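You operate a simulated robot arm through the tools that you are given. There is no shell and no other tool.

Carry out the task below with a simulated two-armed robot. There is one attempt and no reset: what you move stays moved.

Task
Draw a line on sample R 231 with the red test pen: solid goes to pass, beads to hold.
Fine: lay it on the light box first, light off; one line; put the pen back.

It is judged by the outcome, as a careful person would: the job done as asked, and still so three seconds after it is handed in. It fails if anything else is knocked over, pushed out of place, dropped, spilled or broken.

Robot
Two 7-joint arms with fingered hands on one trunk that stands fixed in place. Base frame: the origin is at the foot of the trunk, x ahead of it, y to its left, z up. Lengths are in m, angles in rad, forces in N, time in s.
The left shoulder is at [0.106, 0.173, 0.997], the right one opposite. With the tool pointing down near the work surface each hand reaches from about 0.44 to 0.86 m from the base axis, measured 20 degrees to its own side. Payload 3.5 kg a hand.
The TCP of each hand is the grasp point between the finger pads, 0.025 m short of the fingertips. In the tool frame z runs along the fingers and y along their closing line. The gripper opens to 0.088 m; its body begins 0.029 m behind the TCP. The gripper is a hand of 3 fingers: y runs from the thumb to the fingers, the wrist lies at [-0.013, -0.097, -0.162] in the tool frame, and closing takes about 1.5 s.
Orientation is told as [roll, pitch, yaw] about the base's x, y, z axes, in that order, counted from this pose: with the fingers straight down and the wrist toward the robot, the tool's x, y and z point along [0, 1, 0], [1, 0, 0] and [0, 0, -1] of the base frame.

Tools
- The arms move only by the tool nudge_tool. It takes "left_increments", "right_increments" or both (then of equal length, played together; a hand with none holds still); each is one flat list of numbers, 6 for each row, row after row: the shift along the tool's x, y, z in units of 250 mm (1.0 is 250 mm), then the turn, a rotation vector about the tool's x, y, z in units of 180 degrees (1.0 is 180 degrees). In form: [x, y, z, wx, wy, wz, x, y, z, wx, wy, wz, ...]. A call has 1 to 20 rows; each row is the pose to reach, as a shift and turn from the pose commanded when the call began, along the tool's axes at that moment. "left_claw" and "right_claw" are, for a hand that has rows, the closure, from 0 (fully open) to 1 (shut), set as the call begins (left out, the last holds). A call with a number of a shift or a turn outside -1 to 1 is refused whole. Rows are played at 5 a second. More than 0.05 m and 0.15 rad between two rows, or a gripper value outside its range, and nothing of the call is played. Where a pose cannot be reached the arm comes as near as it can. A force on the tool above 40 N (or 10 N above the force at the start of the call, whichever is more), or a blocked arm, ends the call early, and 0.2 s more pass. Each finger travels about 0.072 m/s and halts on what it meets, pressing with about 22 N; the grip force reading is that of the motor and also rises with nothing between the fingers. The clock runs only during rows and for 0.2 s after the last one: add rows that repeat a pose to give the fingers time. The reply holds the time, the measured pose of the TCP, the force on the tool along the base axes, the opening and the grip force, in the units named above and with some noise, with the torque about the TCP (base axes, N m) and any sound that the robot's microphone picked up.
- Cameras (640 x 400 px; columns grow to the right, rows downward): "scene" is now at [0.2478, -0.0464, 1.2203]; the picture's right is [-0.46, -0.87, 0.16], its down [-0.57, 0.15, -0.81] and it looks along [0.68, -0.46, -0.57] (base axes); focal length 214 px, centre (320, 200). "left" rides on the left gripper at [-0.058, -0.085, -0.099] in its tool frame; the picture's right is [-0.67, -0.35, 0.66], its down [0.69, -0.63, 0.37] and it looks along [0.29, 0.69, 0.66] (tool axes); focal length 261 px, centre (320, 200). "right" rides on the right gripper at [0.058, -0.085, -0.1] in its tool frame; the picture's right is [-0.67, 0.35, -0.66], its down [-0.69, -0.63, 0.36] and it looks along [-0.29, 0.69, 0.66] (tool axes); focal length 261 px, centre (320, 200). There is no depth. A picture from a camera that has moved, and an enlarged one, comes with that camera's place and axes in the base frame and with its lens.
- get_image(camera): a new picture of that camera. It takes no simulated time.
- raise_lower(by): moves the trunk up (or, below 0, down) by that many m; the arms and the scene camera ride with it, the base frame stays. It gives what a move gives, with no picture.
- move_fingers(index, middle, thumb_bend, thumb_turn, hand): sets how far each is bent, from 0 (flat) to 100 (curled in); at 30 the hand is open as for a grip, at 70 the pads meet at the TCP. One left out holds its place. A second passes; each finger stops where it meets its share of the squeeze, and holds until it gets a number again. A gripper value or a shape takes the hand back. It gives what a move gives, with no picture; readings hold the bend of each and the force on the fingers (four entries, about 0 where the hand has none), thumb and palm. thumb_turn goes from beside the hand (0) to across from the fingers (100), as for a grip.
- hand_shape(shape, hand): the hand has 3 fingers and takes this shape, open, in about a second: jaw (thumb against the fingers, like two jaws); tri (thumb and two fingers); tip (a fingertip pinch); poke (one finger out to press); point (the index stretched); flat (the hand flat); cup (the hand cupped); fist (a fist). The gripper value then closes the fingers along that shape, each until it touches; the sizes above hold for jaw. It gives what a move gives, with no picture.
- pan_tilt(pan, tilt): turns the head with the scene camera to pan (to the left, within 1.501 rad either way) and tilt (down, from -0.506 to 1.204), counted from straight ahead of the robot (the tilt from the chest, where the trunk bows). It gives what a move gives.
- inspect(camera, box): a new picture of the part [left, top, right, bottom] of that camera's present view, enlarged. It takes no simulated time.
- finish_job(): hands the job in; it is judged then, once.

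Places have to be worked out from the pictures, the camera data and where the tool is seen. Open the grippers and draw the arms clear of the work before you hand the job in, unless the task says otherwise.

The tools are called after "Call:" as name(argument=value, ...) on one line, values as JSON. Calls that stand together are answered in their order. nudge_tool: Moves the arms, as the interface text tells. Its arguments: {"type":"object","properties":{"left_increments":{"type":"array"},"left_claw":{"type":"number"},"right_increments":{"type":"array"},"right_claw":{"type":"number"}},"required":[]} The other tools are called the same way: raise_lower (by) moves the trunk up or down; hand_shape (shape, hand) gives the hand a shape; move_fingers (index, middle, thumb_bend, thumb_turn, hand) moves the fingers one by one; pan_tilt (pan, tilt) turns the head that bears the scene camera; get_image (camera) takes a picture; inspect (camera, box) takes an enlarged picture of a part of a camera's view; finish_job () hands the job in.

At the start:

```text
clock: 0.0
left_tool_pos: [0.5589, -0.039, 1.1057]
left_tcp_rot: [0.0, 0.001, -0.001]
left_ft_force: [0.5, 0.7, 0.4]
left_wrist_torque: [-0.01, -0.02, 0.0]
left_finger_gap: 0.0879
left_grasp_force: 0.0
left_shape: jaw
left_bend: [30.0, 30.0, 30.0, 98.0]
left_finger forces: [0.0, 0.0, 0.0, 0.0, 0.0, 0.1]
right_tool_pos: [0.3472, -0.4274, 1.078]
right_tcp_rot: [-0.001, 0.001, 0.001]
right_ft_force: [-0.3, -0.5, -0.1]
right_wrist_torque: [0.0, -0.01, 0.0]
right_finger_gap: 0.0876
right_grasp_force: 0.1
right_shape: jaw
right_bend: [30.0, 30.0, 30.0, 98.0]
right_finger forces: [0.1, 0.0, 0.1, 0.0, 0.1, 0.0]
trunk travel left (down, up): [-0.1, 0.355]
head pan, tilt (commanded): [-0.506, 0.323]
```

scene: 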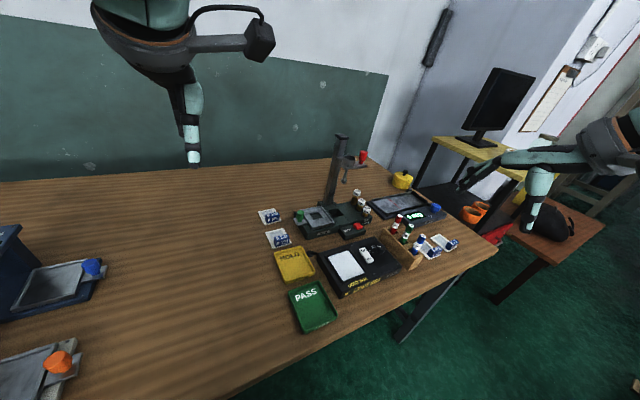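
right: 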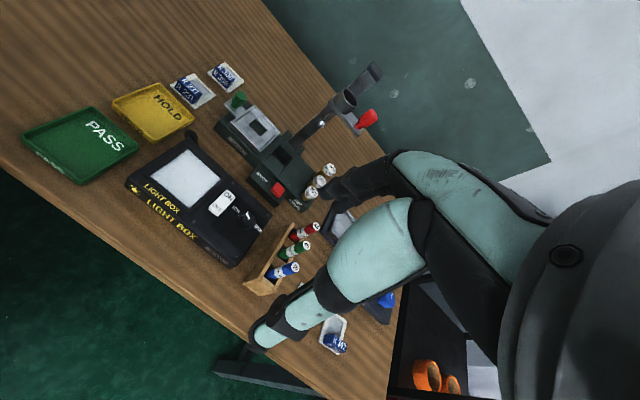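
left: 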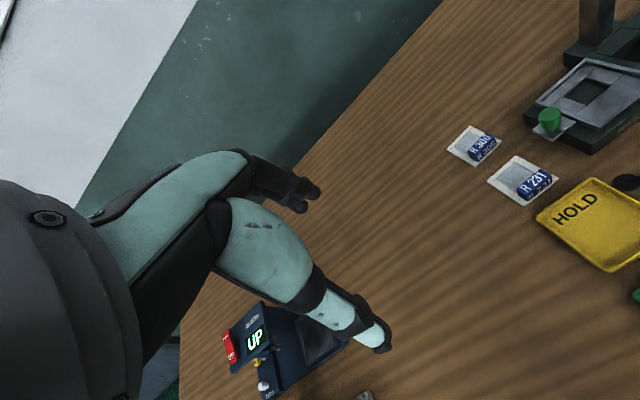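

I start by looking closely at the work area: the samples, the light box, the pens and the trays. The left camera shows R 231 as the sample nearest the HOLD tray.

Call:
inspect(camera="scene", box=[240, 180, 400, 340])

Call:
inspect(camera="scene", box=[330, 130, 490, 270])

Call:
inspect(camera="right", box=[120, 130, 380, 360])

Call:
inspect(camera="left", box=[430, 100, 640, 280])

```text
2.50 times, centred on (320, 260) of scene
camera zoom: at [0.2478, -0.0464, 1.2203], right [-0.46, -0.87, 0.16], down [-0.57, 0.15, -0.81], along [0.68, -0.46, -0.57], focal length 536 px, centre (320, 50)
```

zoom: 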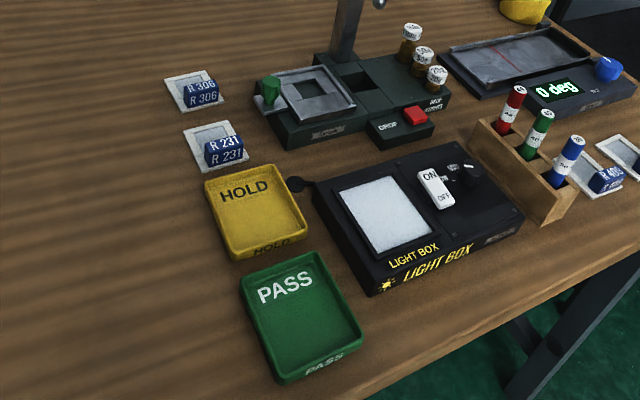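

```text
2.86 times, centred on (410, 200) of scene
camera zoom: at [0.2478, -0.0464, 1.2203], right [-0.46, -0.87, 0.16], down [-0.57, 0.15, -0.81], along [0.68, -0.46, -0.57], focal length 613 px, centre (63, 200)
```

zoom: 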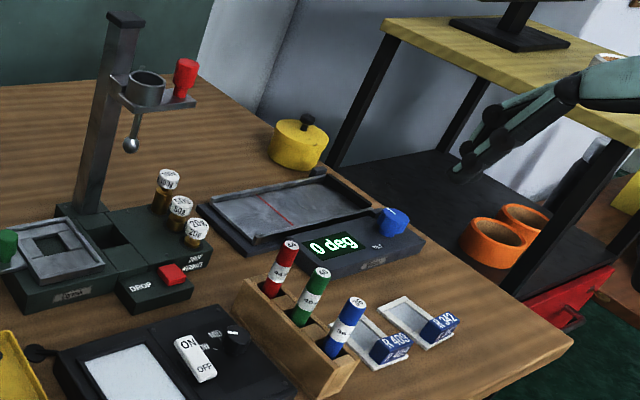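

```text
1.74 times, centred on (250, 245) of right
camera zoom: at [0.2616, -0.3703, 1.1771], right [0.35, -0.67, 0.66], down [-0.63, -0.69, -0.36], along [0.69, -0.29, -0.66], focal length 453 px, centre (442, 122)
```

zoom: 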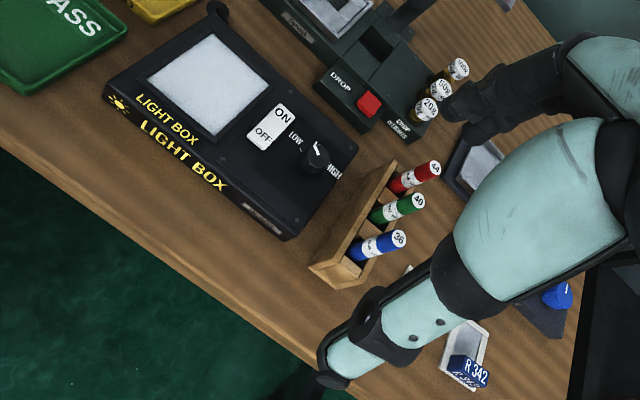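

```text
2.22 times, centred on (535, 190) of left
camera zoom: at [0.4726, -0.0964, 1.2053], right [-0.35, -0.67, -0.66], down [-0.63, 0.69, -0.37], along [0.69, 0.29, -0.66], focal length 579 px, centre (-158, 222)
```

zoom: 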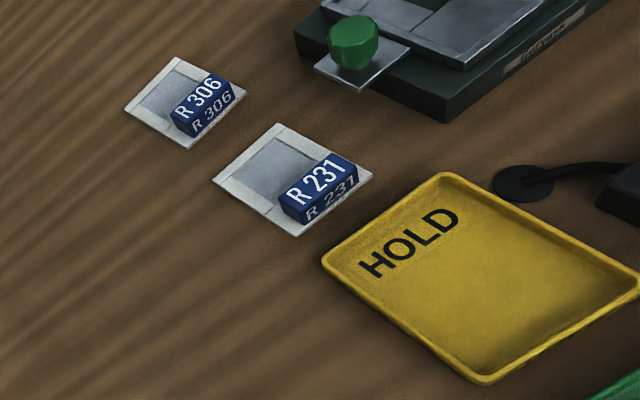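

Rough triangulation puts R 231 near [0.63, -0.21], the light box panel near [0.48, -0.31] and the red pen near [0.53, -0.51]. I zoom in on the light switch, the sample and the pen rack for detail.

Call:
inspect(camera="scene", box=[310, 225, 410, 305])

Call:
inspect(camera="scene", box=[255, 220, 305, 260])

Call:
inspect(camera="scene", box=[370, 200, 440, 270])

Call:
inspect(camera="right", box=[120, 130, 280, 270])

Call:
inspect(camera="right", box=[240, 210, 340, 310])

Call:
inspect(camera="left", box=[475, 145, 575, 215])

```text
5.00 times, centred on (360, 265) of scene
camera zoom: at [0.2478, -0.0464, 1.2203], right [-0.46, -0.87, 0.16], down [-0.57, 0.15, -0.81], along [0.68, -0.46, -0.57], focal length 1072 px, centre (120, -125)
```

zoom: 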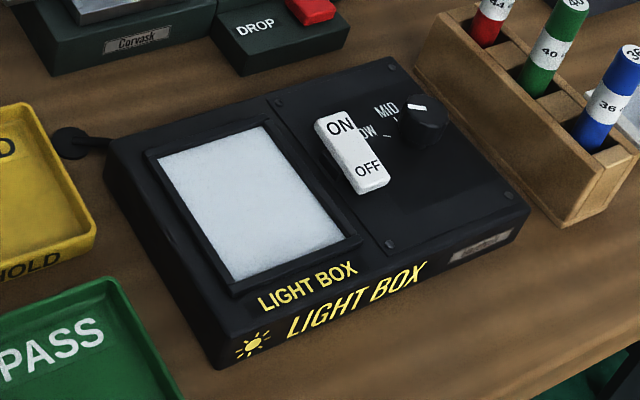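

```text
10.00 times, centred on (280, 240) of scene
camera zoom: at [0.2478, -0.0464, 1.2203], right [-0.46, -0.87, 0.16], down [-0.57, 0.15, -0.81], along [0.68, -0.46, -0.57], focal length 2145 px, centre (720, -200)
```

zoom: 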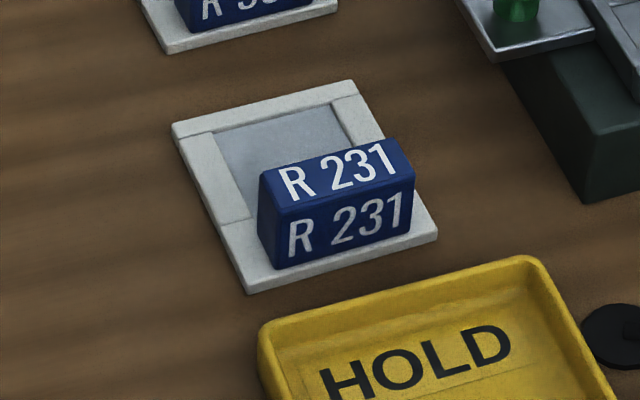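

```text
5.71 times, centred on (405, 235) of scene
camera zoom: at [0.2478, -0.0464, 1.2203], right [-0.46, -0.87, 0.16], down [-0.57, 0.15, -0.81], along [0.68, -0.46, -0.57], focal length 1226 px, centre (-166, 0)
```

zoom: 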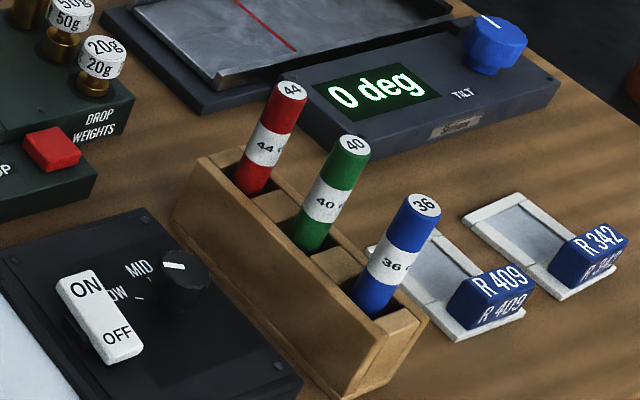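

```text
2.86 times, centred on (200, 200) of right
camera zoom: at [0.2616, -0.3703, 1.1771], right [0.35, -0.67, 0.66], down [-0.63, -0.69, -0.36], along [0.69, -0.29, -0.66], focal length 745 px, centre (663, 200)
```

zoom: 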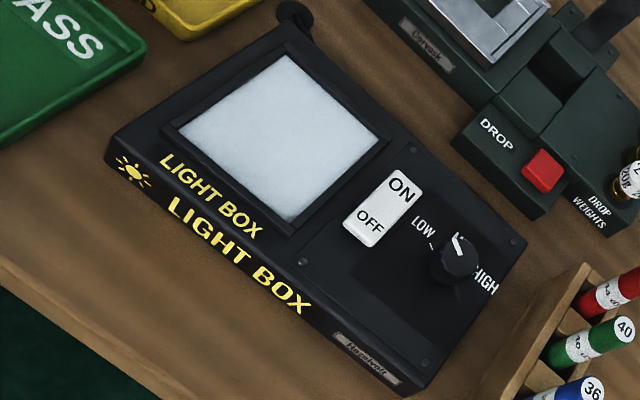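

```text
4.00 times, centred on (290, 260) of right
camera zoom: at [0.2616, -0.3703, 1.1771], right [0.35, -0.67, 0.66], down [-0.63, -0.69, -0.36], along [0.69, -0.29, -0.66], focal length 1043 px, centre (440, -40)
```

zoom: 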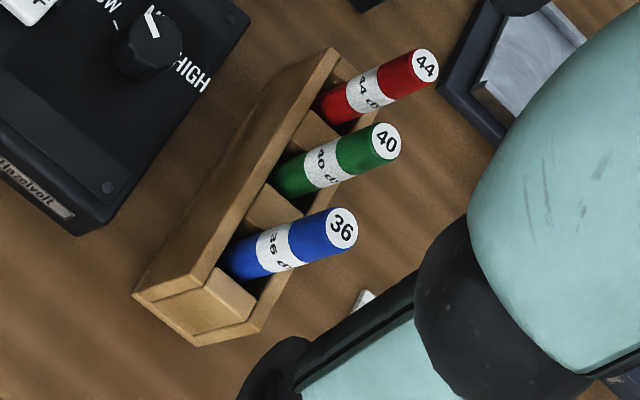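

```text
5.71 times, centred on (525, 180) of left
camera zoom: at [0.4726, -0.0964, 1.2053], right [-0.35, -0.67, -0.66], down [-0.63, 0.69, -0.37], along [0.69, 0.29, -0.66], focal length 1489 px, centre (-851, 314)
```

zoom: 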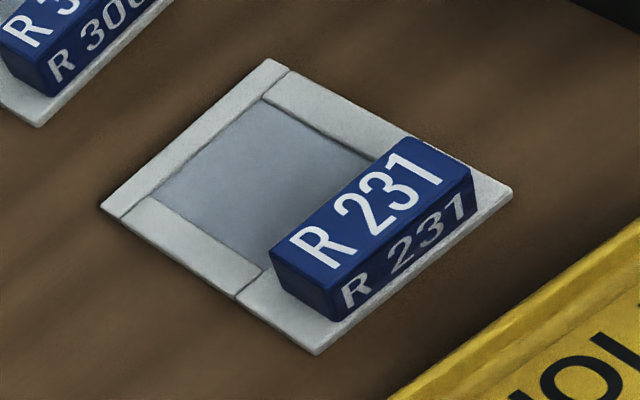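

The rocker switch state matters, so I zoom right in on it from both cameras.

Call:
inspect(camera="scene", box=[352, 240, 382, 268])

Call:
inspect(camera="right", box=[200, 180, 250, 220])

Call:
inspect(camera="scene", box=[390, 207, 420, 245])

```text
14.29 times, centred on (367, 254) of scene
camera zoom: at [0.2478, -0.0464, 1.2203], right [-0.46, -0.87, 0.16], down [-0.57, 0.15, -0.81], along [0.68, -0.46, -0.57], focal length 3064 px, centre (-351, -571)
```

zoom: 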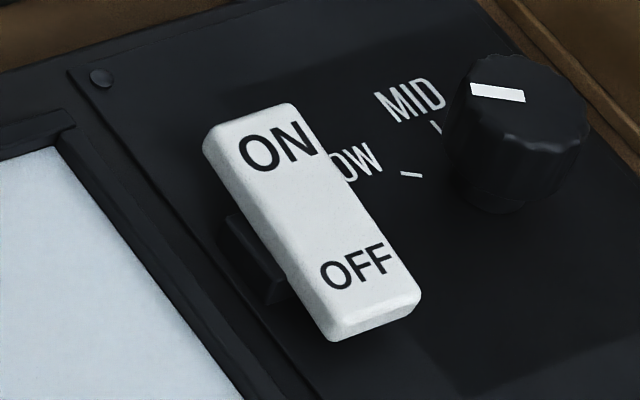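

```text
10.00 times, centred on (225, 200) of right
camera zoom: at [0.2616, -0.3703, 1.1771], right [0.35, -0.67, 0.66], down [-0.63, -0.69, -0.36], along [0.69, -0.29, -0.66], focal length 2606 px, centre (1270, 200)
```

zoom: 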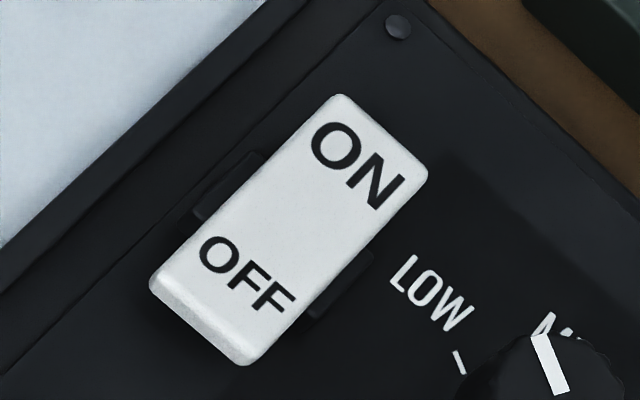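

```text
10.53 times, centred on (405, 226) of scene
camera zoom: at [0.2478, -0.0464, 1.2203], right [-0.46, -0.87, 0.16], down [-0.57, 0.15, -0.81], along [0.68, -0.46, -0.57], focal length 2258 px, centre (-575, -74)
```

zoom: 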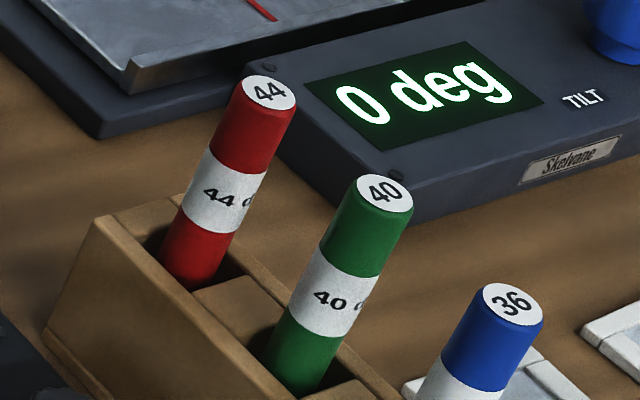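

The triangulated ends of the rocker put OFF about 6 mm lower than ON, and the panel does not glow, so the light is already off. I move the left arm aside to the left and bring the right hand toward R 231 to see it better.

Call:
nudge_tool(left_increments=[0.125, 0, 0, 0, 0, 0, 0.25, 0, 0, 0, 0, 0, 0.375, 0, 0, 0, 0, 0, 0.5, 0, 0, 0, 0, 0, 0.625, 0, 0, 0, 0, 0, 0.75, 0, 0, 0, 0, 0, 0.875, 0, 0, 0, 0, 0, 1.0, 0, 0, 0, 0, 0], right_increments=[0.11, 0.115, 0.03, 0, 0, 0, 0.22, 0.23, 0.06, 0, 0, 0, 0.33, 0.345, 0.09, 0, 0, 0, 0.44, 0.46, 0.12, 0, 0, 0, 0.55, 0.575, 0.15, 0, 0, 0, 0.66, 0.69, 0.18, 0, 0, 0, 0.77, 0.805, 0.21, 0, 0, 0, 0.88, 0.92, 0.24, 0, 0, 0])

```text
clock: 1.8
left_tool_pos: [0.5611, 0.2125, 1.1043]
left_tcp_rot: [-0.002, 0.002, -0.001]
left_ft_force: [0.2, 0.3, 0.1]
left_wrist_torque: [-0.02, 0.04, 0.01]
left_finger_gap: 0.0877
left_grasp_force: 0.0
left_shape: jaw
left_bend: [30.0, 30.0, 30.0, 98.0]
left_finger forces: [0.0, 0.0, 0.0, 0.1, 0.0, 0.0]
right_tool_pos: [0.5775, -0.2075, 1.0165]
right_tcp_rot: [-0.001, 0.0, 0.0]
right_ft_force: [0.7, 0.9, -1.5]
right_wrist_torque: [0.0, 0.02, 0.01]
right_finger_gap: 0.0876
right_grasp_force: 0.1
right_shape: jaw
right_bend: [30.0, 30.0, 30.0, 98.0]
right_finger forces: [0.0, 0.0, 0.0, 0.0, 0.0, 0.0]
trunk travel left (down, up): [-0.1, 0.355]
head pan, tilt (commanded): [-0.506, 0.323]
```

Both arms moved as planned. I look again from the right hand's camera and the scene camera.

Call:
get_image(camera="right")

Call:
get_image(camera="scene")

Call:
get_image(camera="left")

```text
taken
camera right: at [0.4933, -0.1501, 1.116], right [0.35, -0.67, 0.66], down [-0.63, -0.69, -0.36], along [0.69, -0.29, -0.66], focal length 261 px, centre (320, 200)
```

right: 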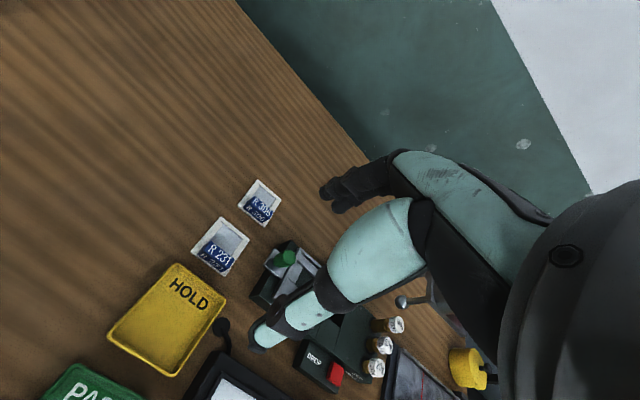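

```text
taken
camera scene: at [0.2491, -0.0451, 1.2199], right [-0.46, -0.87, 0.16], down [-0.57, 0.15, -0.81], along [0.68, -0.46, -0.57], focal length 214 px, centre (320, 200)
```

scene: 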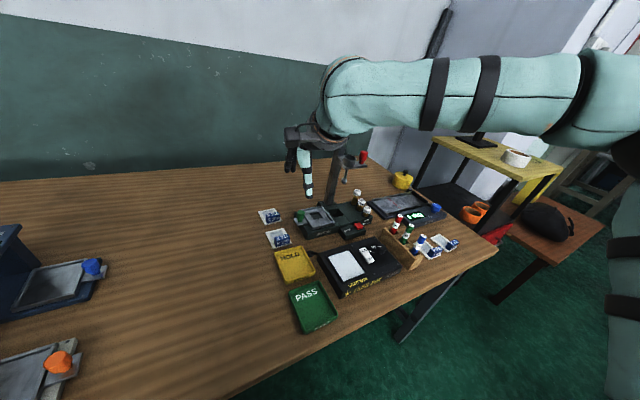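

```text
taken
camera left: at [0.4751, 0.1547, 1.2048], right [-0.35, -0.67, -0.65], down [-0.63, 0.69, -0.37], along [0.69, 0.28, -0.66], focal length 261 px, centre (320, 200)
```

left: 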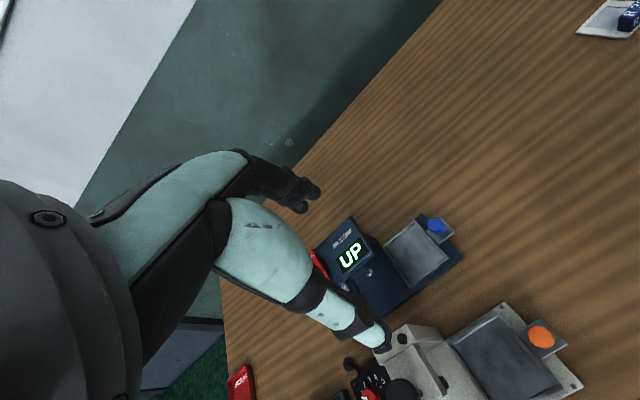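

The projected TCP and thumb tip match what both cameras show, so the camera model is good. I zoom on R 231 from the hand camera to fix its place.

Call:
inspect(camera="right", box=[180, 205, 260, 285])

Call:
inspect(camera="scene", box=[255, 220, 305, 260])

Call:
inspect(camera="right", box=[40, 250, 300, 400])

```text
5.00 times, centred on (220, 245) of right
camera zoom: at [0.4933, -0.1501, 1.116], right [0.35, -0.67, 0.66], down [-0.63, -0.69, -0.36], along [0.69, -0.29, -0.66], focal length 1303 px, centre (820, -25)
```

zoom: 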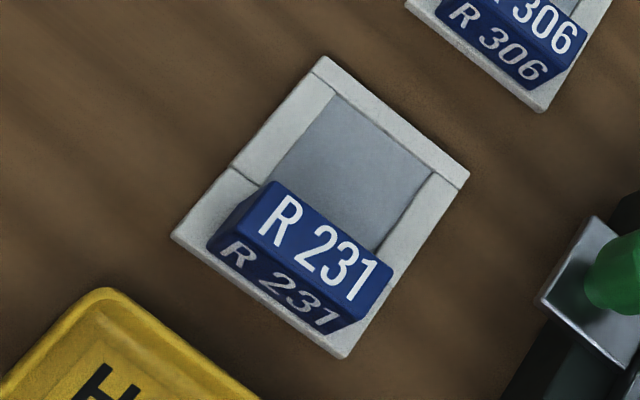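

```text
10.00 times, centred on (280, 240) of scene
camera zoom: at [0.2491, -0.0451, 1.2199], right [-0.46, -0.87, 0.16], down [-0.57, 0.15, -0.81], along [0.68, -0.46, -0.57], focal length 2145 px, centre (720, -200)
```

zoom: 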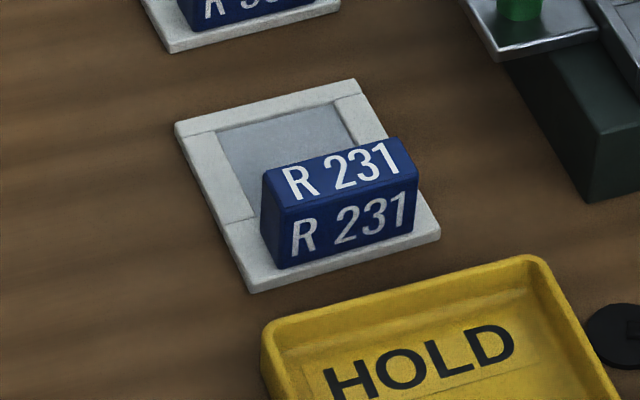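

```text
2.46 times, centred on (170, 325) of right
camera zoom: at [0.4933, -0.1501, 1.116], right [0.35, -0.67, 0.66], down [-0.63, -0.69, -0.36], along [0.69, -0.29, -0.66], focal length 642 px, centre (689, -108)
```

zoom: 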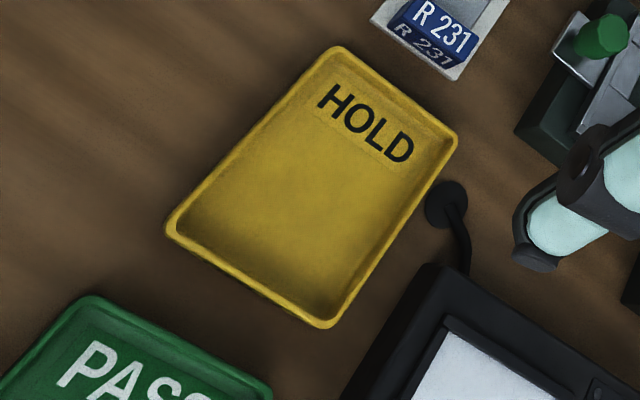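

Both cameras agree: the plate is centred at about (0.6555, -0.208), its top at z≈0.766, yaw ≈ +2°, and the blue label block is centred at (0.633, -0.209) with its top at z≈0.787. Before going down I test the hand's closing in free air to see where the fingertips end up.

Call:
nudge_tool(right_increments=[0, 0, 0, 0, 0, 0, 0, 0, 0, 0, 0, 0, 0, 0, 0, 0, 0, 0, 0, 0, 0, 0, 0, 0, 0, 0, 0, 0, 0, 0, 0, 0, 0, 0, 0, 0, 0, 0, 0, 0, 0, 0], right_claw=0.78)

Call:
inspect(camera="scene", box=[260, 100, 360, 220])

Call:
inspect(camera="right", box=[220, 140, 460, 360])

```text
clock: 3.4
left_tool_pos: [0.5591, 0.209, 1.1073]
left_tcp_rot: [0.0, 0.0, 0.0]
left_ft_force: [0.5, 0.7, -0.4]
left_wrist_torque: [0.01, 0.0, 0.02]
left_finger_gap: 0.0876
left_grasp_force: 0.1
left_shape: jaw
left_bend: [30.0, 30.0, 30.0, 98.0]
left_finger forces: [0.0, 0.1, 0.0, 0.1, 0.1, 0.0]
right_tool_pos: [0.5771, -0.2088, 1.0177]
right_tcp_rot: [-0.001, 0.0, 0.001]
right_ft_force: [0.0, 0.7, 0.0]
right_wrist_torque: [-0.02, 0.01, -0.03]
right_finger_gap: 0.0198
right_grasp_force: 0.0
right_shape: jaw
right_bend: [73.0, 57.0, 74.0, 100.0]
right_finger forces: [0.1, 0.1, 0.0, 0.0, 0.0, 0.0]
trunk travel left (down, up): [-0.1, 0.355]
head pan, tilt (commanded): [-0.506, 0.323]
```

```text
3.33 times, centred on (310, 160) of scene
camera zoom: at [0.2479, -0.0463, 1.2203], right [-0.46, -0.87, 0.16], down [-0.57, 0.15, -0.81], along [0.68, -0.46, -0.57], focal length 715 px, centre (353, 333)
```

zoom: 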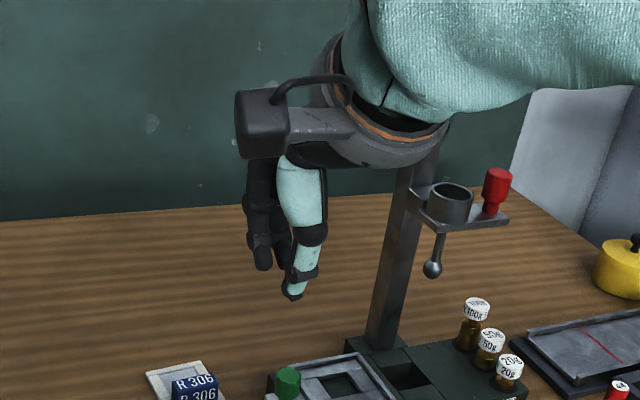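

```text
1.82 times, centred on (340, 250) of right
camera zoom: at [0.492, -0.1515, 1.1168], right [0.35, -0.67, 0.66], down [-0.63, -0.69, -0.36], along [0.69, -0.29, -0.66], focal length 474 px, centre (284, 109)
```

zoom: 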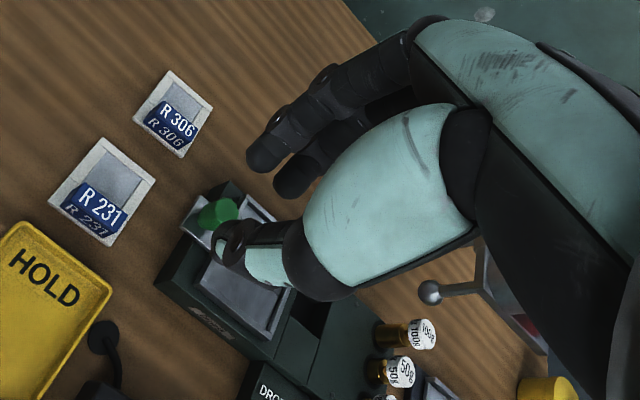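

Claw 0.78 gives a 20 mm gap, with the thumb tip reaching slightly lower than the fingers. I open to about 34 mm and move to hover 7 cm above the label block, yaw matched to +2°.

Call:
nudge_tool(right_increments=[0, 0.045, 0.126, 0, 0, -0.003, 0, 0.09, 0.252, 0, 0, -0.006, 0, 0.135, 0.378, 0, 0, -0.009, 0, 0.18, 0.504, 0, 0, -0.011, 0, 0.2224, 0.63, 0, 0, -0.011, 0, 0.2224, 0.63, 0, 0, -0.011], right_claw=0.61)

Call:
get_image(camera="scene")

Call:
inspect(camera="scene", box=[240, 170, 340, 270])

Call:
get_image(camera="right")

```text
clock: 4.8
left_tool_pos: [0.5581, 0.2109, 1.1073]
left_tcp_rot: [0.001, -0.001, 0.0]
left_ft_force: [0.2, 0.4, 0.4]
left_wrist_torque: [0.01, -0.03, 0.02]
left_finger_gap: 0.0877
left_grasp_force: 0.0
left_shape: jaw
left_bend: [30.0, 30.0, 30.0, 98.0]
left_finger forces: [0.0, 0.0, 0.0, 0.0, 0.1, 0.0]
right_tool_pos: [0.6295, -0.2095, 0.872]
right_tcp_rot: [-0.002, -0.001, 0.032]
right_ft_force: [-0.7, 0.1, -0.4]
right_wrist_torque: [0.0, 0.03, -0.01]
right_finger_gap: 0.0341
right_grasp_force: 0.1
right_shape: jaw
right_bend: [74.0, 49.0, 73.0, 100.0]
right_finger forces: [0.0, 0.1, 0.0, 0.0, 0.0, 0.1]
right hand out of reach, approached as far as the arm can: row 5, 6
trunk travel left (down, up): [-0.1, 0.355]
head pan, tilt (commanded): [-0.506, 0.323]
```

```text
taken
camera scene: at [0.2473, -0.0459, 1.2206], right [-0.46, -0.87, 0.16], down [-0.57, 0.15, -0.81], along [0.68, -0.46, -0.57], focal length 214 px, centre (320, 200)
```

scene: 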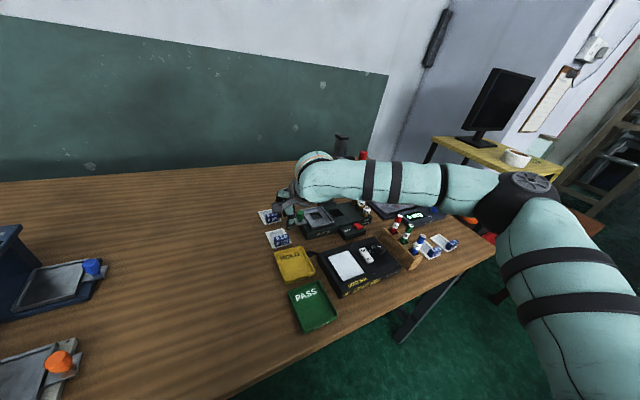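

```text
4.00 times, centred on (290, 220) of scene
camera zoom: at [0.2473, -0.0459, 1.2206], right [-0.46, -0.87, 0.16], down [-0.57, 0.15, -0.81], along [0.68, -0.46, -0.57], focal length 858 px, centre (440, 120)
```

zoom: 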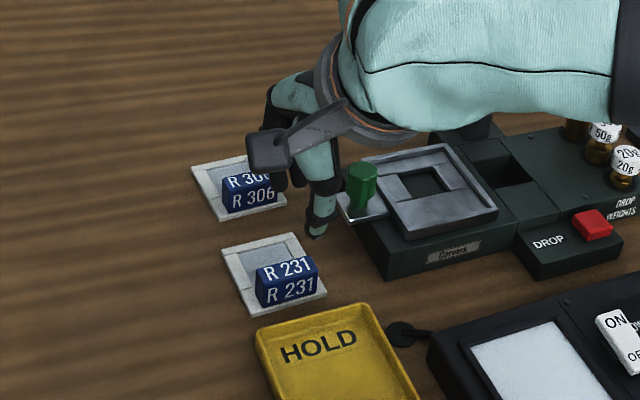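

```text
taken
camera right: at [0.5412, -0.1548, 0.9706], right [0.37, -0.66, 0.66], down [-0.61, -0.71, -0.37], along [0.7, -0.26, -0.66], focal length 261 px, centre (320, 200)
```

right: 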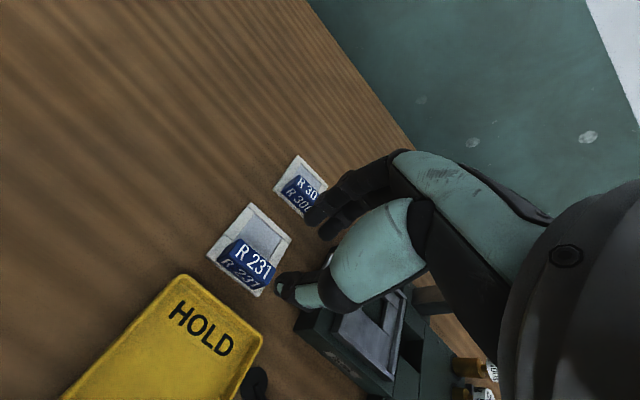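

The arm stopped about 12 mm short of the commanded height, a posture limit with the forearm so level. I raise the trunk 0.10 m, which lifts the hand clear first, so that the forearm can slope down, and try the descent again.

Call:
raise_lower(by=0.1)

```text
clock: 6.1
left_tool_pos: [0.5592, 0.2116, 1.2051]
left_tcp_rot: [-0.001, 0.002, 0.001]
left_ft_force: [0.1, 0.2, 0.2]
left_wrist_torque: [0.01, 0.02, -0.01]
left_finger_gap: 0.0878
left_grasp_force: 0.1
left_shape: jaw
left_bend: [30.0, 30.0, 30.0, 98.0]
left_finger forces: [0.0, 0.1, 0.0, 0.1, 0.0, 0.1]
right_tool_pos: [0.5976, -0.2094, 1.0723]
right_tcp_rot: [-0.006, -0.155, 0.036]
right_ft_force: [-0.2, -0.1, -0.2]
right_wrist_torque: [0.0, 0.01, 0.0]
right_finger_gap: 0.0342
right_grasp_force: 0.0
right_shape: jaw
right_bend: [74.0, 49.0, 73.0, 100.0]
right_finger forces: [0.0, 0.0, 0.0, 0.0, 0.1, 0.0]
trunk travel left (down, up): [-0.2, 0.255]
head pan, tilt (commanded): [-0.506, 0.323]
```

The hand came up but with a slight pitch. I send a hold-still row to see which pose counts as commanded.

Call:
nudge_tool(right_increments=[0, 0, 0, 0, 0, 0, 0, 0, 0, 0, 0, 0])

Call:
get_image(camera="scene")

```text
clock: 6.7
left_tool_pos: [0.5582, 0.2103, 1.2062]
left_tcp_rot: [0.002, 0.0, 0.0]
left_ft_force: [-0.1, 0.3, -0.1]
left_wrist_torque: [-0.02, -0.01, -0.04]
left_finger_gap: 0.0877
left_grasp_force: 0.2
left_shape: jaw
left_bend: [30.0, 30.0, 30.0, 98.0]
left_finger forces: [0.0, 0.0, 0.2, 0.1, 0.1, 0.0]
right_tool_pos: [0.5968, -0.2098, 1.0725]
right_tcp_rot: [-0.005, -0.154, 0.037]
right_ft_force: [0.8, -0.2, -0.6]
right_wrist_torque: [-0.01, 0.01, 0.03]
right_finger_gap: 0.0339
right_grasp_force: 0.0
right_shape: jaw
right_bend: [74.0, 49.0, 73.0, 100.0]
right_finger forces: [0.0, 0.0, 0.0, 0.1, 0.0, 0.0]
trunk travel left (down, up): [-0.2, 0.255]
head pan, tilt (commanded): [-0.506, 0.323]
```

```text
taken
camera scene: at [0.1671, -0.0463, 1.3583], right [-0.48, -0.87, 0.08], down [-0.44, 0.15, -0.89], along [0.76, -0.46, -0.45], focal length 214 px, centre (320, 200)
```

scene: 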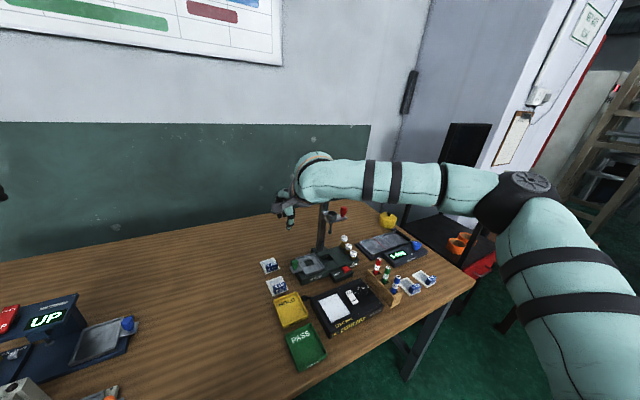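

The trunk straightened as it rose, tilting the right hand by -0.155 rad. I level the hand first with a rotation about its x axis.

Call:
nudge_tool(right_increments=[0, 0, 0, 0.025, 0, 0, 0, 0, 0, 0.0493, 0, 0, 0, 0, 0, 0.0493, 0, 0])

```text
clock: 7.5
left_tool_pos: [0.5571, 0.2106, 1.2065]
left_tcp_rot: [-0.001, -0.001, -0.001]
left_ft_force: [0.3, 0.3, -1.1]
left_wrist_torque: [0.01, 0.01, -0.01]
left_finger_gap: 0.0878
left_grasp_force: 0.0
left_shape: jaw
left_bend: [30.0, 30.0, 30.0, 98.0]
left_finger forces: [0.0, 0.0, 0.0, 0.0, 0.0, 0.0]
right_tool_pos: [0.5729, -0.2246, 1.0685]
right_tcp_rot: [-0.006, -0.059, 0.037]
right_ft_force: [0.0, 0.3, -0.3]
right_wrist_torque: [0.02, -0.02, -0.02]
right_finger_gap: 0.0341
right_grasp_force: 0.0
right_shape: jaw
right_bend: [74.0, 49.0, 73.0, 100.0]
right_finger forces: [0.1, 0.1, 0.1, 0.0, 0.1, 0.0]
right hand out of reach, approached as far as the arm can: row 1, 2, 3
trunk travel left (down, up): [-0.2, 0.255]
head pan, tilt (commanded): [-0.506, 0.323]
```

Still at a posture limit. I test whether turning the hand (yaw) relieves it, well above everything.

Call:
nudge_tool(right_increments=[0, 0, 0, 0, 0, -0.045, 0, 0, 0, 0, 0, -0.09, 0, 0, 0, 0, 0, -0.135, 0, 0, 0, 0, 0, -0.135])

```text
clock: 8.5
left_tool_pos: [0.5591, 0.2117, 1.2056]
left_tcp_rot: [0.001, -0.001, -0.001]
left_ft_force: [0.9, 1.3, 0.1]
left_wrist_torque: [0.01, 0.0, 0.0]
left_finger_gap: 0.0875
left_grasp_force: 0.0
left_shape: jaw
left_bend: [30.0, 30.0, 30.0, 98.0]
left_finger forces: [0.0, 0.0, 0.0, 0.2, 0.0, 0.1]
right_tool_pos: [0.5746, -0.2231, 1.0698]
right_tcp_rot: [-0.03, -0.053, 0.461]
right_ft_force: [-0.1, -0.3, -0.4]
right_wrist_torque: [0.01, -0.01, 0.0]
right_finger_gap: 0.034
right_grasp_force: 0.0
right_shape: jaw
right_bend: [74.0, 49.0, 73.0, 100.0]
right_finger forces: [0.0, 0.0, 0.0, 0.0, 0.1, 0.0]
trunk travel left (down, up): [-0.2, 0.255]
head pan, tilt (commanded): [-0.506, 0.323]
```

Yaw +0.46 is reachable without complaint. I level the hand at this yaw and go down toward the sample to learn the workable range there.

Call:
nudge_tool(right_increments=[0, 0, 0, 0.0169, 0.0095, 0, 0, 0, 0.12, 0.0169, 0.0095, 0, 0, 0, 0.24, 0.0169, 0.0095, 0, 0, 0, 0.36, 0.0169, 0.0095, 0, 0, 0, 0.48, 0.0169, 0.0095, 0, 0, 0, 0.6, 0.0169, 0.0095, 0, 0, 0, 0.6, 0.0169, 0.0095, 0])

```text
clock: 10.1
left_tool_pos: [0.5588, 0.2117, 1.2065]
left_tcp_rot: [-0.002, 0.0, 0.001]
left_ft_force: [-0.8, 0.1, -1.0]
left_wrist_torque: [0.01, 0.02, 0.01]
left_finger_gap: 0.0875
left_grasp_force: 0.0
left_shape: jaw
left_bend: [30.0, 30.0, 30.0, 98.0]
left_finger forces: [0.0, 0.0, 0.0, 0.0, 0.0, 0.0]
right_tool_pos: [0.5623, -0.2366, 0.9316]
right_tcp_rot: [0.001, 0.0, 0.46]
right_ft_force: [0.0, 0.4, 0.3]
right_wrist_torque: [0.01, 0.0, 0.01]
right_finger_gap: 0.0339
right_grasp_force: 0.0
right_shape: jaw
right_bend: [74.0, 49.0, 73.0, 100.0]
right_finger forces: [0.0, 0.0, 0.0, 0.1, 0.0, 0.0]
right hand out of reach, approached as far as the arm can: row 5, 6, 7
trunk travel left (down, up): [-0.2, 0.255]
head pan, tilt (commanded): [-0.506, 0.323]
```

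In this elbow-out posture the arm cannot go low enough. I bring the hand back toward its starting posture (up, right, yaw 0) and will approach at low height from that side with the trunk at its original height.

Call:
nudge_tool(right_increments=[-0.075, -0.119, -0.08, 0, 0, 0.0244, -0.15, -0.238, -0.16, 0, 0, 0.0488, -0.225, -0.357, -0.24, 0, 0, 0.0732, -0.3, -0.476, -0.32, 0, 0, 0.0976, -0.375, -0.595, -0.4, 0, 0, 0.122, -0.45, -0.714, -0.48, 0, 0, 0.1464, -0.45, -0.714, -0.48, 0, 0, 0.1464])

Call:
raise_lower(by=-0.1)

Call:
get_image(camera="scene")

```text
clock: 11.7
left_tool_pos: [0.5593, 0.2113, 1.2046]
left_tcp_rot: [-0.003, -0.002, -0.001]
left_ft_force: [0.1, 0.2, 0.2]
left_wrist_torque: [0.01, 0.01, -0.01]
left_finger_gap: 0.0879
left_grasp_force: 0.0
left_shape: jaw
left_bend: [30.0, 30.0, 30.0, 98.0]
left_finger forces: [0.0, 0.0, 0.0, 0.0, 0.0, 0.0]
right_tool_pos: [0.4551, -0.4139, 1.0525]
right_tcp_rot: [0.0, 0.003, 0.0]
right_ft_force: [0.5, 0.2, 0.7]
right_wrist_torque: [0.01, 0.03, -0.02]
right_finger_gap: 0.0339
right_grasp_force: 0.2
right_shape: jaw
right_bend: [74.0, 49.0, 73.0, 100.0]
right_finger forces: [0.0, 0.1, 0.0, 0.1, 0.0, 0.0]
trunk travel left (down, up): [-0.2, 0.255]
head pan, tilt (commanded): [-0.506, 0.323]
```

```text
clock: 13.1
left_tool_pos: [0.5577, 0.2106, 1.1067]
left_tcp_rot: [0.0, -0.001, -0.002]
left_ft_force: [-0.3, -0.3, 0.5]
left_wrist_torque: [-0.03, 0.0, -0.01]
left_finger_gap: 0.0875
left_grasp_force: 0.0
left_shape: jaw
left_bend: [30.0, 30.0, 30.0, 98.0]
left_finger forces: [0.0, 0.1, 0.0, 0.0, 0.1, 0.0]
right_tool_pos: [0.4527, -0.4165, 0.9548]
right_tcp_rot: [0.001, 0.001, 0.001]
right_ft_force: [-0.3, 1.3, -0.4]
right_wrist_torque: [-0.02, 0.02, 0.04]
right_finger_gap: 0.034
right_grasp_force: 0.2
right_shape: jaw
right_bend: [74.0, 49.0, 73.0, 100.0]
right_finger forces: [0.0, 0.0, 0.1, 0.0, 0.0, 0.1]
trunk travel left (down, up): [-0.1, 0.355]
head pan, tilt (commanded): [-0.506, 0.323]
```

```text
taken
camera scene: at [0.2468, -0.0463, 1.2207], right [-0.46, -0.87, 0.16], down [-0.57, 0.15, -0.81], along [0.68, -0.46, -0.57], focal length 214 px, centre (320, 200)
```

scene: 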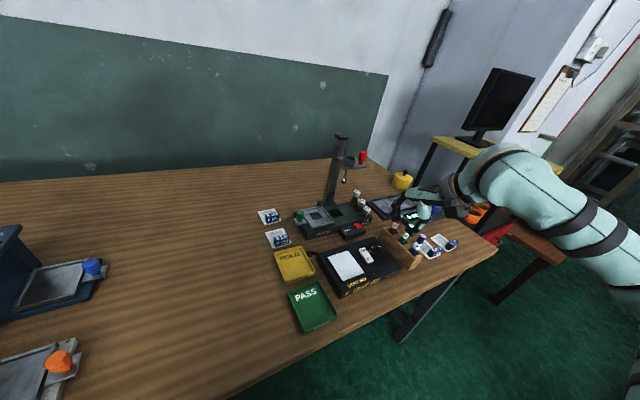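

The hand is now at (0.453, -0.417, 0.955) with the trunk back at its original height. I move low across toward a point above the sample, keeping the fingertips above 0.87 m.

Call:
nudge_tool(right_increments=[0.1186, 0.1029, 0.0314, 0, 0, -0.0016, 0.2373, 0.2057, 0.0629, 0, 0, -0.0032, 0.3559, 0.3086, 0.0943, 0, 0, -0.0048, 0.4745, 0.4114, 0.1257, 0, 0, -0.0064, 0.5931, 0.5143, 0.1571, 0, 0, -0.008, 0.7118, 0.6171, 0.1886, 0, 0, -0.0096, 0.8304, 0.72, 0.22, 0, 0, -0.0111, 0.8304, 0.72, 0.22, 0, 0, -0.0111])

```text
clock: 14.9
left_tool_pos: [0.5569, 0.2111, 1.107]
left_tcp_rot: [-0.001, -0.001, 0.0]
left_ft_force: [-0.7, -0.4, -0.5]
left_wrist_torque: [0.01, -0.05, -0.02]
left_finger_gap: 0.0878
left_grasp_force: 0.1
left_shape: jaw
left_bend: [30.0, 30.0, 30.0, 98.0]
left_finger forces: [0.0, 0.0, 0.0, 0.0, 0.0, 0.0]
right_tool_pos: [0.6308, -0.2076, 0.8978]
right_tcp_rot: [-0.002, -0.001, 0.041]
right_ft_force: [0.0, 0.2, 0.3]
right_wrist_torque: [0.0, 0.0, 0.01]
right_finger_gap: 0.0342
right_grasp_force: 0.1
right_shape: jaw
right_bend: [74.0, 49.0, 73.0, 100.0]
right_finger forces: [0.0, 0.0, 0.1, 0.1, 0.0, 0.0]
right hand out of reach, approached as far as the arm can: row 7
trunk travel left (down, up): [-0.1, 0.355]
head pan, tilt (commanded): [-0.506, 0.323]
```

It reached (0.631, -0.208, 0.898), with a complaint only in one row. I check the posture and try lowering a little to see if the limit persists.

Call:
nudge_tool(right_increments=[0, 0, 0.06, 0, 0, 0, 0, 0, 0.12, 0, 0, 0, 0, 0, 0.12, 0, 0, 0])

Call:
get_image(camera="scene")

```text
clock: 15.7
left_tool_pos: [0.5591, 0.2116, 1.1059]
left_tcp_rot: [0.001, 0.001, -0.001]
left_ft_force: [-0.3, -0.5, -0.4]
left_wrist_torque: [-0.01, -0.01, -0.06]
left_finger_gap: 0.0877
left_grasp_force: 0.1
left_shape: jaw
left_bend: [30.0, 30.0, 30.0, 98.0]
left_finger forces: [0.0, 0.1, 0.0, 0.0, 0.1, 0.0]
right_tool_pos: [0.6316, -0.2093, 0.8827]
right_tcp_rot: [0.001, 0.001, 0.032]
right_ft_force: [0.0, -0.4, -0.7]
right_wrist_torque: [0.02, -0.05, -0.01]
right_finger_gap: 0.0339
right_grasp_force: 0.1
right_shape: jaw
right_bend: [74.0, 49.0, 73.0, 100.0]
right_finger forces: [0.1, 0.0, 0.1, 0.1, 0.1, 0.1]
right hand out of reach, approached as far as the arm can: row 2, 3
trunk travel left (down, up): [-0.1, 0.355]
head pan, tilt (commanded): [-0.506, 0.323]
```

```text
taken
camera scene: at [0.248, -0.0463, 1.2203], right [-0.46, -0.87, 0.16], down [-0.57, 0.15, -0.81], along [0.68, -0.46, -0.57], focal length 214 px, centre (320, 200)
```

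scene: 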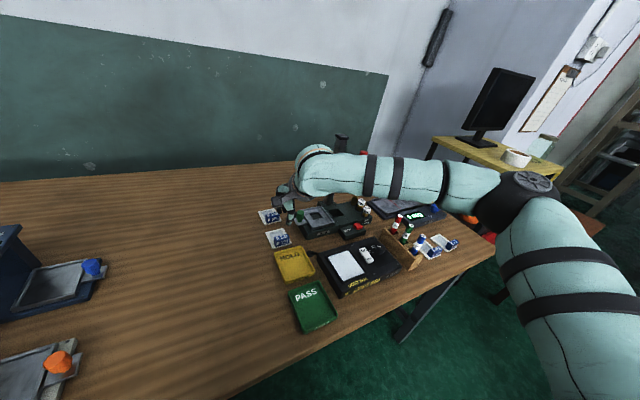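

The limit persists at about z 0.88 for yaw 0. I test whether a yaw toward the right (radial, about -20°) lets the hand go lower, still above the label height.

Call:
nudge_tool(right_increments=[0, 0, -0.04, 0, 0, 0.04, 0, 0, -0.04, 0, 0, 0.08, 0, 0, -0.04, 0, 0, 0.12, 0, 0, 0, 0, 0, 0.12, 0, 0, 0.08, 0, 0, 0.12, 0, 0, 0.16, 0, 0, 0.12, 0, 0, 0.16, 0, 0, 0.12])

```text
clock: 17.3
left_tool_pos: [0.5588, 0.2117, 1.1066]
left_tcp_rot: [0.0, 0.0, 0.001]
left_ft_force: [0.1, 0.2, 0.5]
left_wrist_torque: [0.0, -0.03, 0.0]
left_finger_gap: 0.0878
left_grasp_force: 0.1
left_shape: jaw
left_bend: [30.0, 30.0, 30.0, 98.0]
left_finger forces: [0.0, 0.0, 0.0, 0.1, 0.1, 0.1]
right_tool_pos: [0.6144, -0.2287, 0.882]
right_tcp_rot: [0.001, 0.0, -0.343]
right_ft_force: [0.1, 0.0, 0.1]
right_wrist_torque: [-0.01, -0.04, -0.02]
right_finger_gap: 0.0342
right_grasp_force: 0.0
right_shape: jaw
right_bend: [74.0, 49.0, 73.0, 100.0]
right_finger forces: [0.1, 0.0, 0.0, 0.0, 0.1, 0.0]
right hand out of reach, approached as far as the arm can: row 1, 2, 3, 4, 5, 6, 7
trunk travel left (down, up): [-0.1, 0.355]
head pan, tilt (commanded): [-0.506, 0.323]
```

Negative yaw is worse. I try the other way: rise a little, turn to about yaw +0.8, and then test the descent.

Call:
nudge_tool(right_increments=[0, 0, -0.1, 0, 0, -0.04, 0, 0, -0.2, 0, 0, -0.08, 0, 0, -0.2, 0, 0, -0.12, 0, 0, -0.2, 0, 0, -0.16, 0, 0, -0.2, 0, 0, -0.2, 0, 0, -0.2, 0, 0, -0.24, 0, 0, -0.2, 0, 0, -0.28, 0, 0, -0.2, 0, 0, -0.32, 0, 0, -0.2, 0, 0, -0.365, 0, 0, -0.1, 0, 0, -0.365, 0, 0, 0, 0, 0, -0.365, 0, 0, 0.1, 0, 0, -0.365, 0, 0, 0.16, 0, 0, -0.365, 0, 0, 0.16, 0, 0, -0.365])

```text
clock: 20.3
left_tool_pos: [0.5574, 0.2111, 1.1063]
left_tcp_rot: [0.0, 0.001, 0.0]
left_ft_force: [0.0, 0.2, -0.4]
left_wrist_torque: [0.04, -0.02, 0.0]
left_finger_gap: 0.0877
left_grasp_force: 0.1
left_shape: jaw
left_bend: [30.0, 30.0, 30.0, 98.0]
left_finger forces: [0.1, 0.1, 0.0, 0.0, 0.0, 0.1]
right_tool_pos: [0.6152, -0.2341, 0.8434]
right_tcp_rot: [-0.001, 0.001, 0.804]
right_ft_force: [0.2, 0.1, -0.8]
right_wrist_torque: [-0.02, -0.03, -0.02]
right_finger_gap: 0.0342
right_grasp_force: 0.0
right_shape: jaw
right_bend: [74.0, 49.0, 73.0, 100.0]
right_finger forces: [0.0, 0.1, 0.0, 0.1, 0.0, 0.1]
trunk travel left (down, up): [-0.1, 0.355]
head pan, tilt (commanded): [-0.506, 0.323]
```

At yaw +0.8 the arm goes down freely to z 0.843. So I turn on to about +92°, gripping the label block by its two ends (39 mm apart), and hover above it with a 60 mm opening.

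Call:
nudge_tool(right_increments=[0, 0, -0.1, 0, 0, 0, 0, 0.03, -0.2, 0, 0, -0.04, 0.005, 0.06, -0.2, 0, 0, -0.08, 0.01, 0.09, -0.2, 0, 0, -0.12, 0.015, 0.12, -0.2, 0, 0, -0.16, 0.0184, 0.1217, -0.2, 0, 0, -0.2, 0.0184, 0.1217, -0.2, 0, 0, -0.24, 0.0184, 0.1217, -0.2, 0, 0, -0.2553, 0.0184, 0.1217, -0.2, 0, 0, -0.2553], right_claw=0.32)

Call:
get_image(camera="scene")

Call:
get_image(camera="right")

```text
clock: 22.3
left_tool_pos: [0.5579, 0.2105, 1.1057]
left_tcp_rot: [-0.002, -0.001, -0.001]
left_ft_force: [-0.1, 0.8, -0.4]
left_wrist_torque: [-0.02, 0.04, 0.02]
left_finger_gap: 0.0875
left_grasp_force: 0.1
left_shape: jaw
left_bend: [30.0, 30.0, 30.0, 98.0]
left_finger forces: [0.0, 0.1, 0.0, 0.0, 0.1, 0.0]
right_tool_pos: [0.57, -0.2003, 0.9022]
right_tcp_rot: [-0.007, 0.014, 1.603]
right_ft_force: [0.6, 0.5, 0.5]
right_wrist_torque: [-0.02, 0.01, -0.02]
right_finger_gap: 0.0595
right_grasp_force: 0.1
right_shape: jaw
right_bend: [28.0, 38.0, 60.0, 100.0]
right_finger forces: [0.1, 0.0, 0.0, 0.1, 0.0, 0.0]
right hand out of reach, approached as far as the arm can: row 4, 5, 6, 7, 8, 9
trunk travel left (down, up): [-0.1, 0.355]
head pan, tilt (commanded): [-0.506, 0.323]
```

```text
taken
camera scene: at [0.2479, -0.0462, 1.2203], right [-0.46, -0.87, 0.16], down [-0.57, 0.15, -0.81], along [0.68, -0.46, -0.57], focal length 214 px, centre (320, 200)
```

scene: 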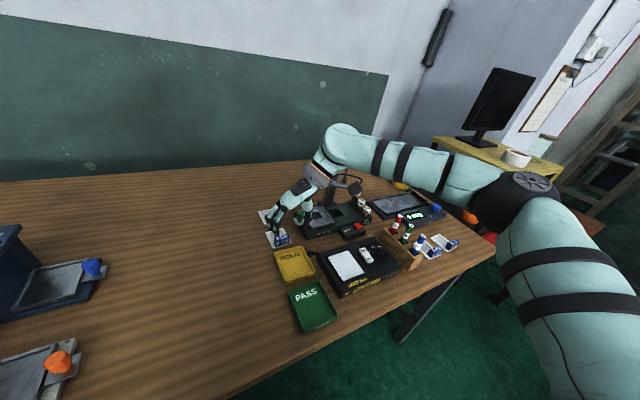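

```text
taken
camera right: at [0.5134, -0.2868, 1.0009], right [0.65, 0.38, 0.66], down [0.71, -0.61, -0.35], along [0.27, 0.7, -0.67], focal length 261 px, centre (320, 200)
```

right: 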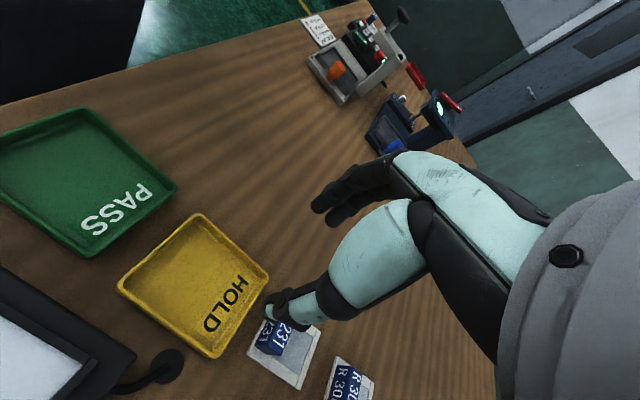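

At yaw +92° the arm stops at x≈0.57, about 6 cm short of the label. Lowering the trunk bows it forward, which should bring the shoulder closer; I lift the hand 10 cm first, then lower the trunk.

Call:
nudge_tool(right_increments=[0, 0, -0.13, 0, 0, 0, 0, 0, -0.26, 0, 0, 0, 0, 0, -0.4, 0, 0, 0, 0, 0, -0.4, 0, 0, 0])

Call:
raise_lower(by=-0.1)

Call:
get_image(camera="scene")

```text
clock: 23.3
left_tool_pos: [0.5575, 0.2116, 1.1058]
left_tcp_rot: [0.001, 0.0, 0.001]
left_ft_force: [-0.5, -0.6, 0.2]
left_wrist_torque: [0.02, 0.0, -0.02]
left_finger_gap: 0.0878
left_grasp_force: 0.1
left_shape: jaw
left_bend: [30.0, 30.0, 30.0, 98.0]
left_finger forces: [0.0, 0.1, 0.0, 0.0, 0.0, 0.1]
right_tool_pos: [0.5587, -0.1971, 1.0015]
right_tcp_rot: [-0.006, 0.005, 1.6]
right_ft_force: [-1.0, -0.3, 0.0]
right_wrist_torque: [-0.04, 0.02, -0.02]
right_finger_gap: 0.0596
right_grasp_force: 0.1
right_shape: jaw
right_bend: [28.0, 38.0, 60.0, 100.0]
right_finger forces: [0.0, 0.1, 0.0, 0.0, 0.1, 0.0]
right hand out of reach, approached as far as the arm can: row 3, 4
trunk travel left (down, up): [-0.1, 0.355]
head pan, tilt (commanded): [-0.506, 0.323]
```

```text
clock: 24.6
left_tool_pos: [0.5572, 0.211, 1.0072]
left_tcp_rot: [0.0, -0.001, 0.0]
left_ft_force: [0.7, 0.8, 0.4]
left_wrist_torque: [-0.03, 0.0, -0.02]
left_finger_gap: 0.0876
left_grasp_force: 0.2
left_shape: jaw
left_bend: [30.0, 30.0, 30.0, 98.0]
left_finger forces: [0.0, 0.1, 0.0, 0.1, 0.0, 0.0]
right_tool_pos: [0.5572, -0.198, 0.902]
right_tcp_rot: [0.0, -0.002, 1.605]
right_ft_force: [-1.4, 0.3, 0.0]
right_wrist_torque: [0.0, 0.0, -0.02]
right_finger_gap: 0.0594
right_grasp_force: 0.0
right_shape: jaw
right_bend: [28.0, 38.0, 60.0, 100.0]
right_finger forces: [0.0, 0.1, 0.0, 0.0, 0.1, 0.1]
trunk travel left (down, up): [0.0, 0.455]
head pan, tilt (commanded): [-0.506, 0.323]
```

```text
taken
camera scene: at [0.3432, -0.0463, 1.0541], right [-0.42, -0.87, 0.25], down [-0.72, 0.15, -0.67], along [0.55, -0.46, -0.7], focal length 214 px, centre (320, 200)
```

scene: 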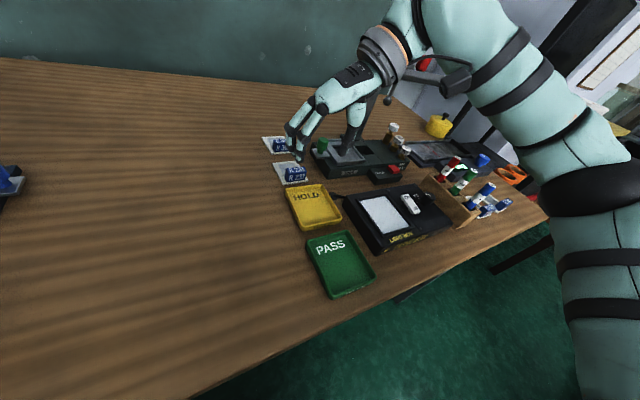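

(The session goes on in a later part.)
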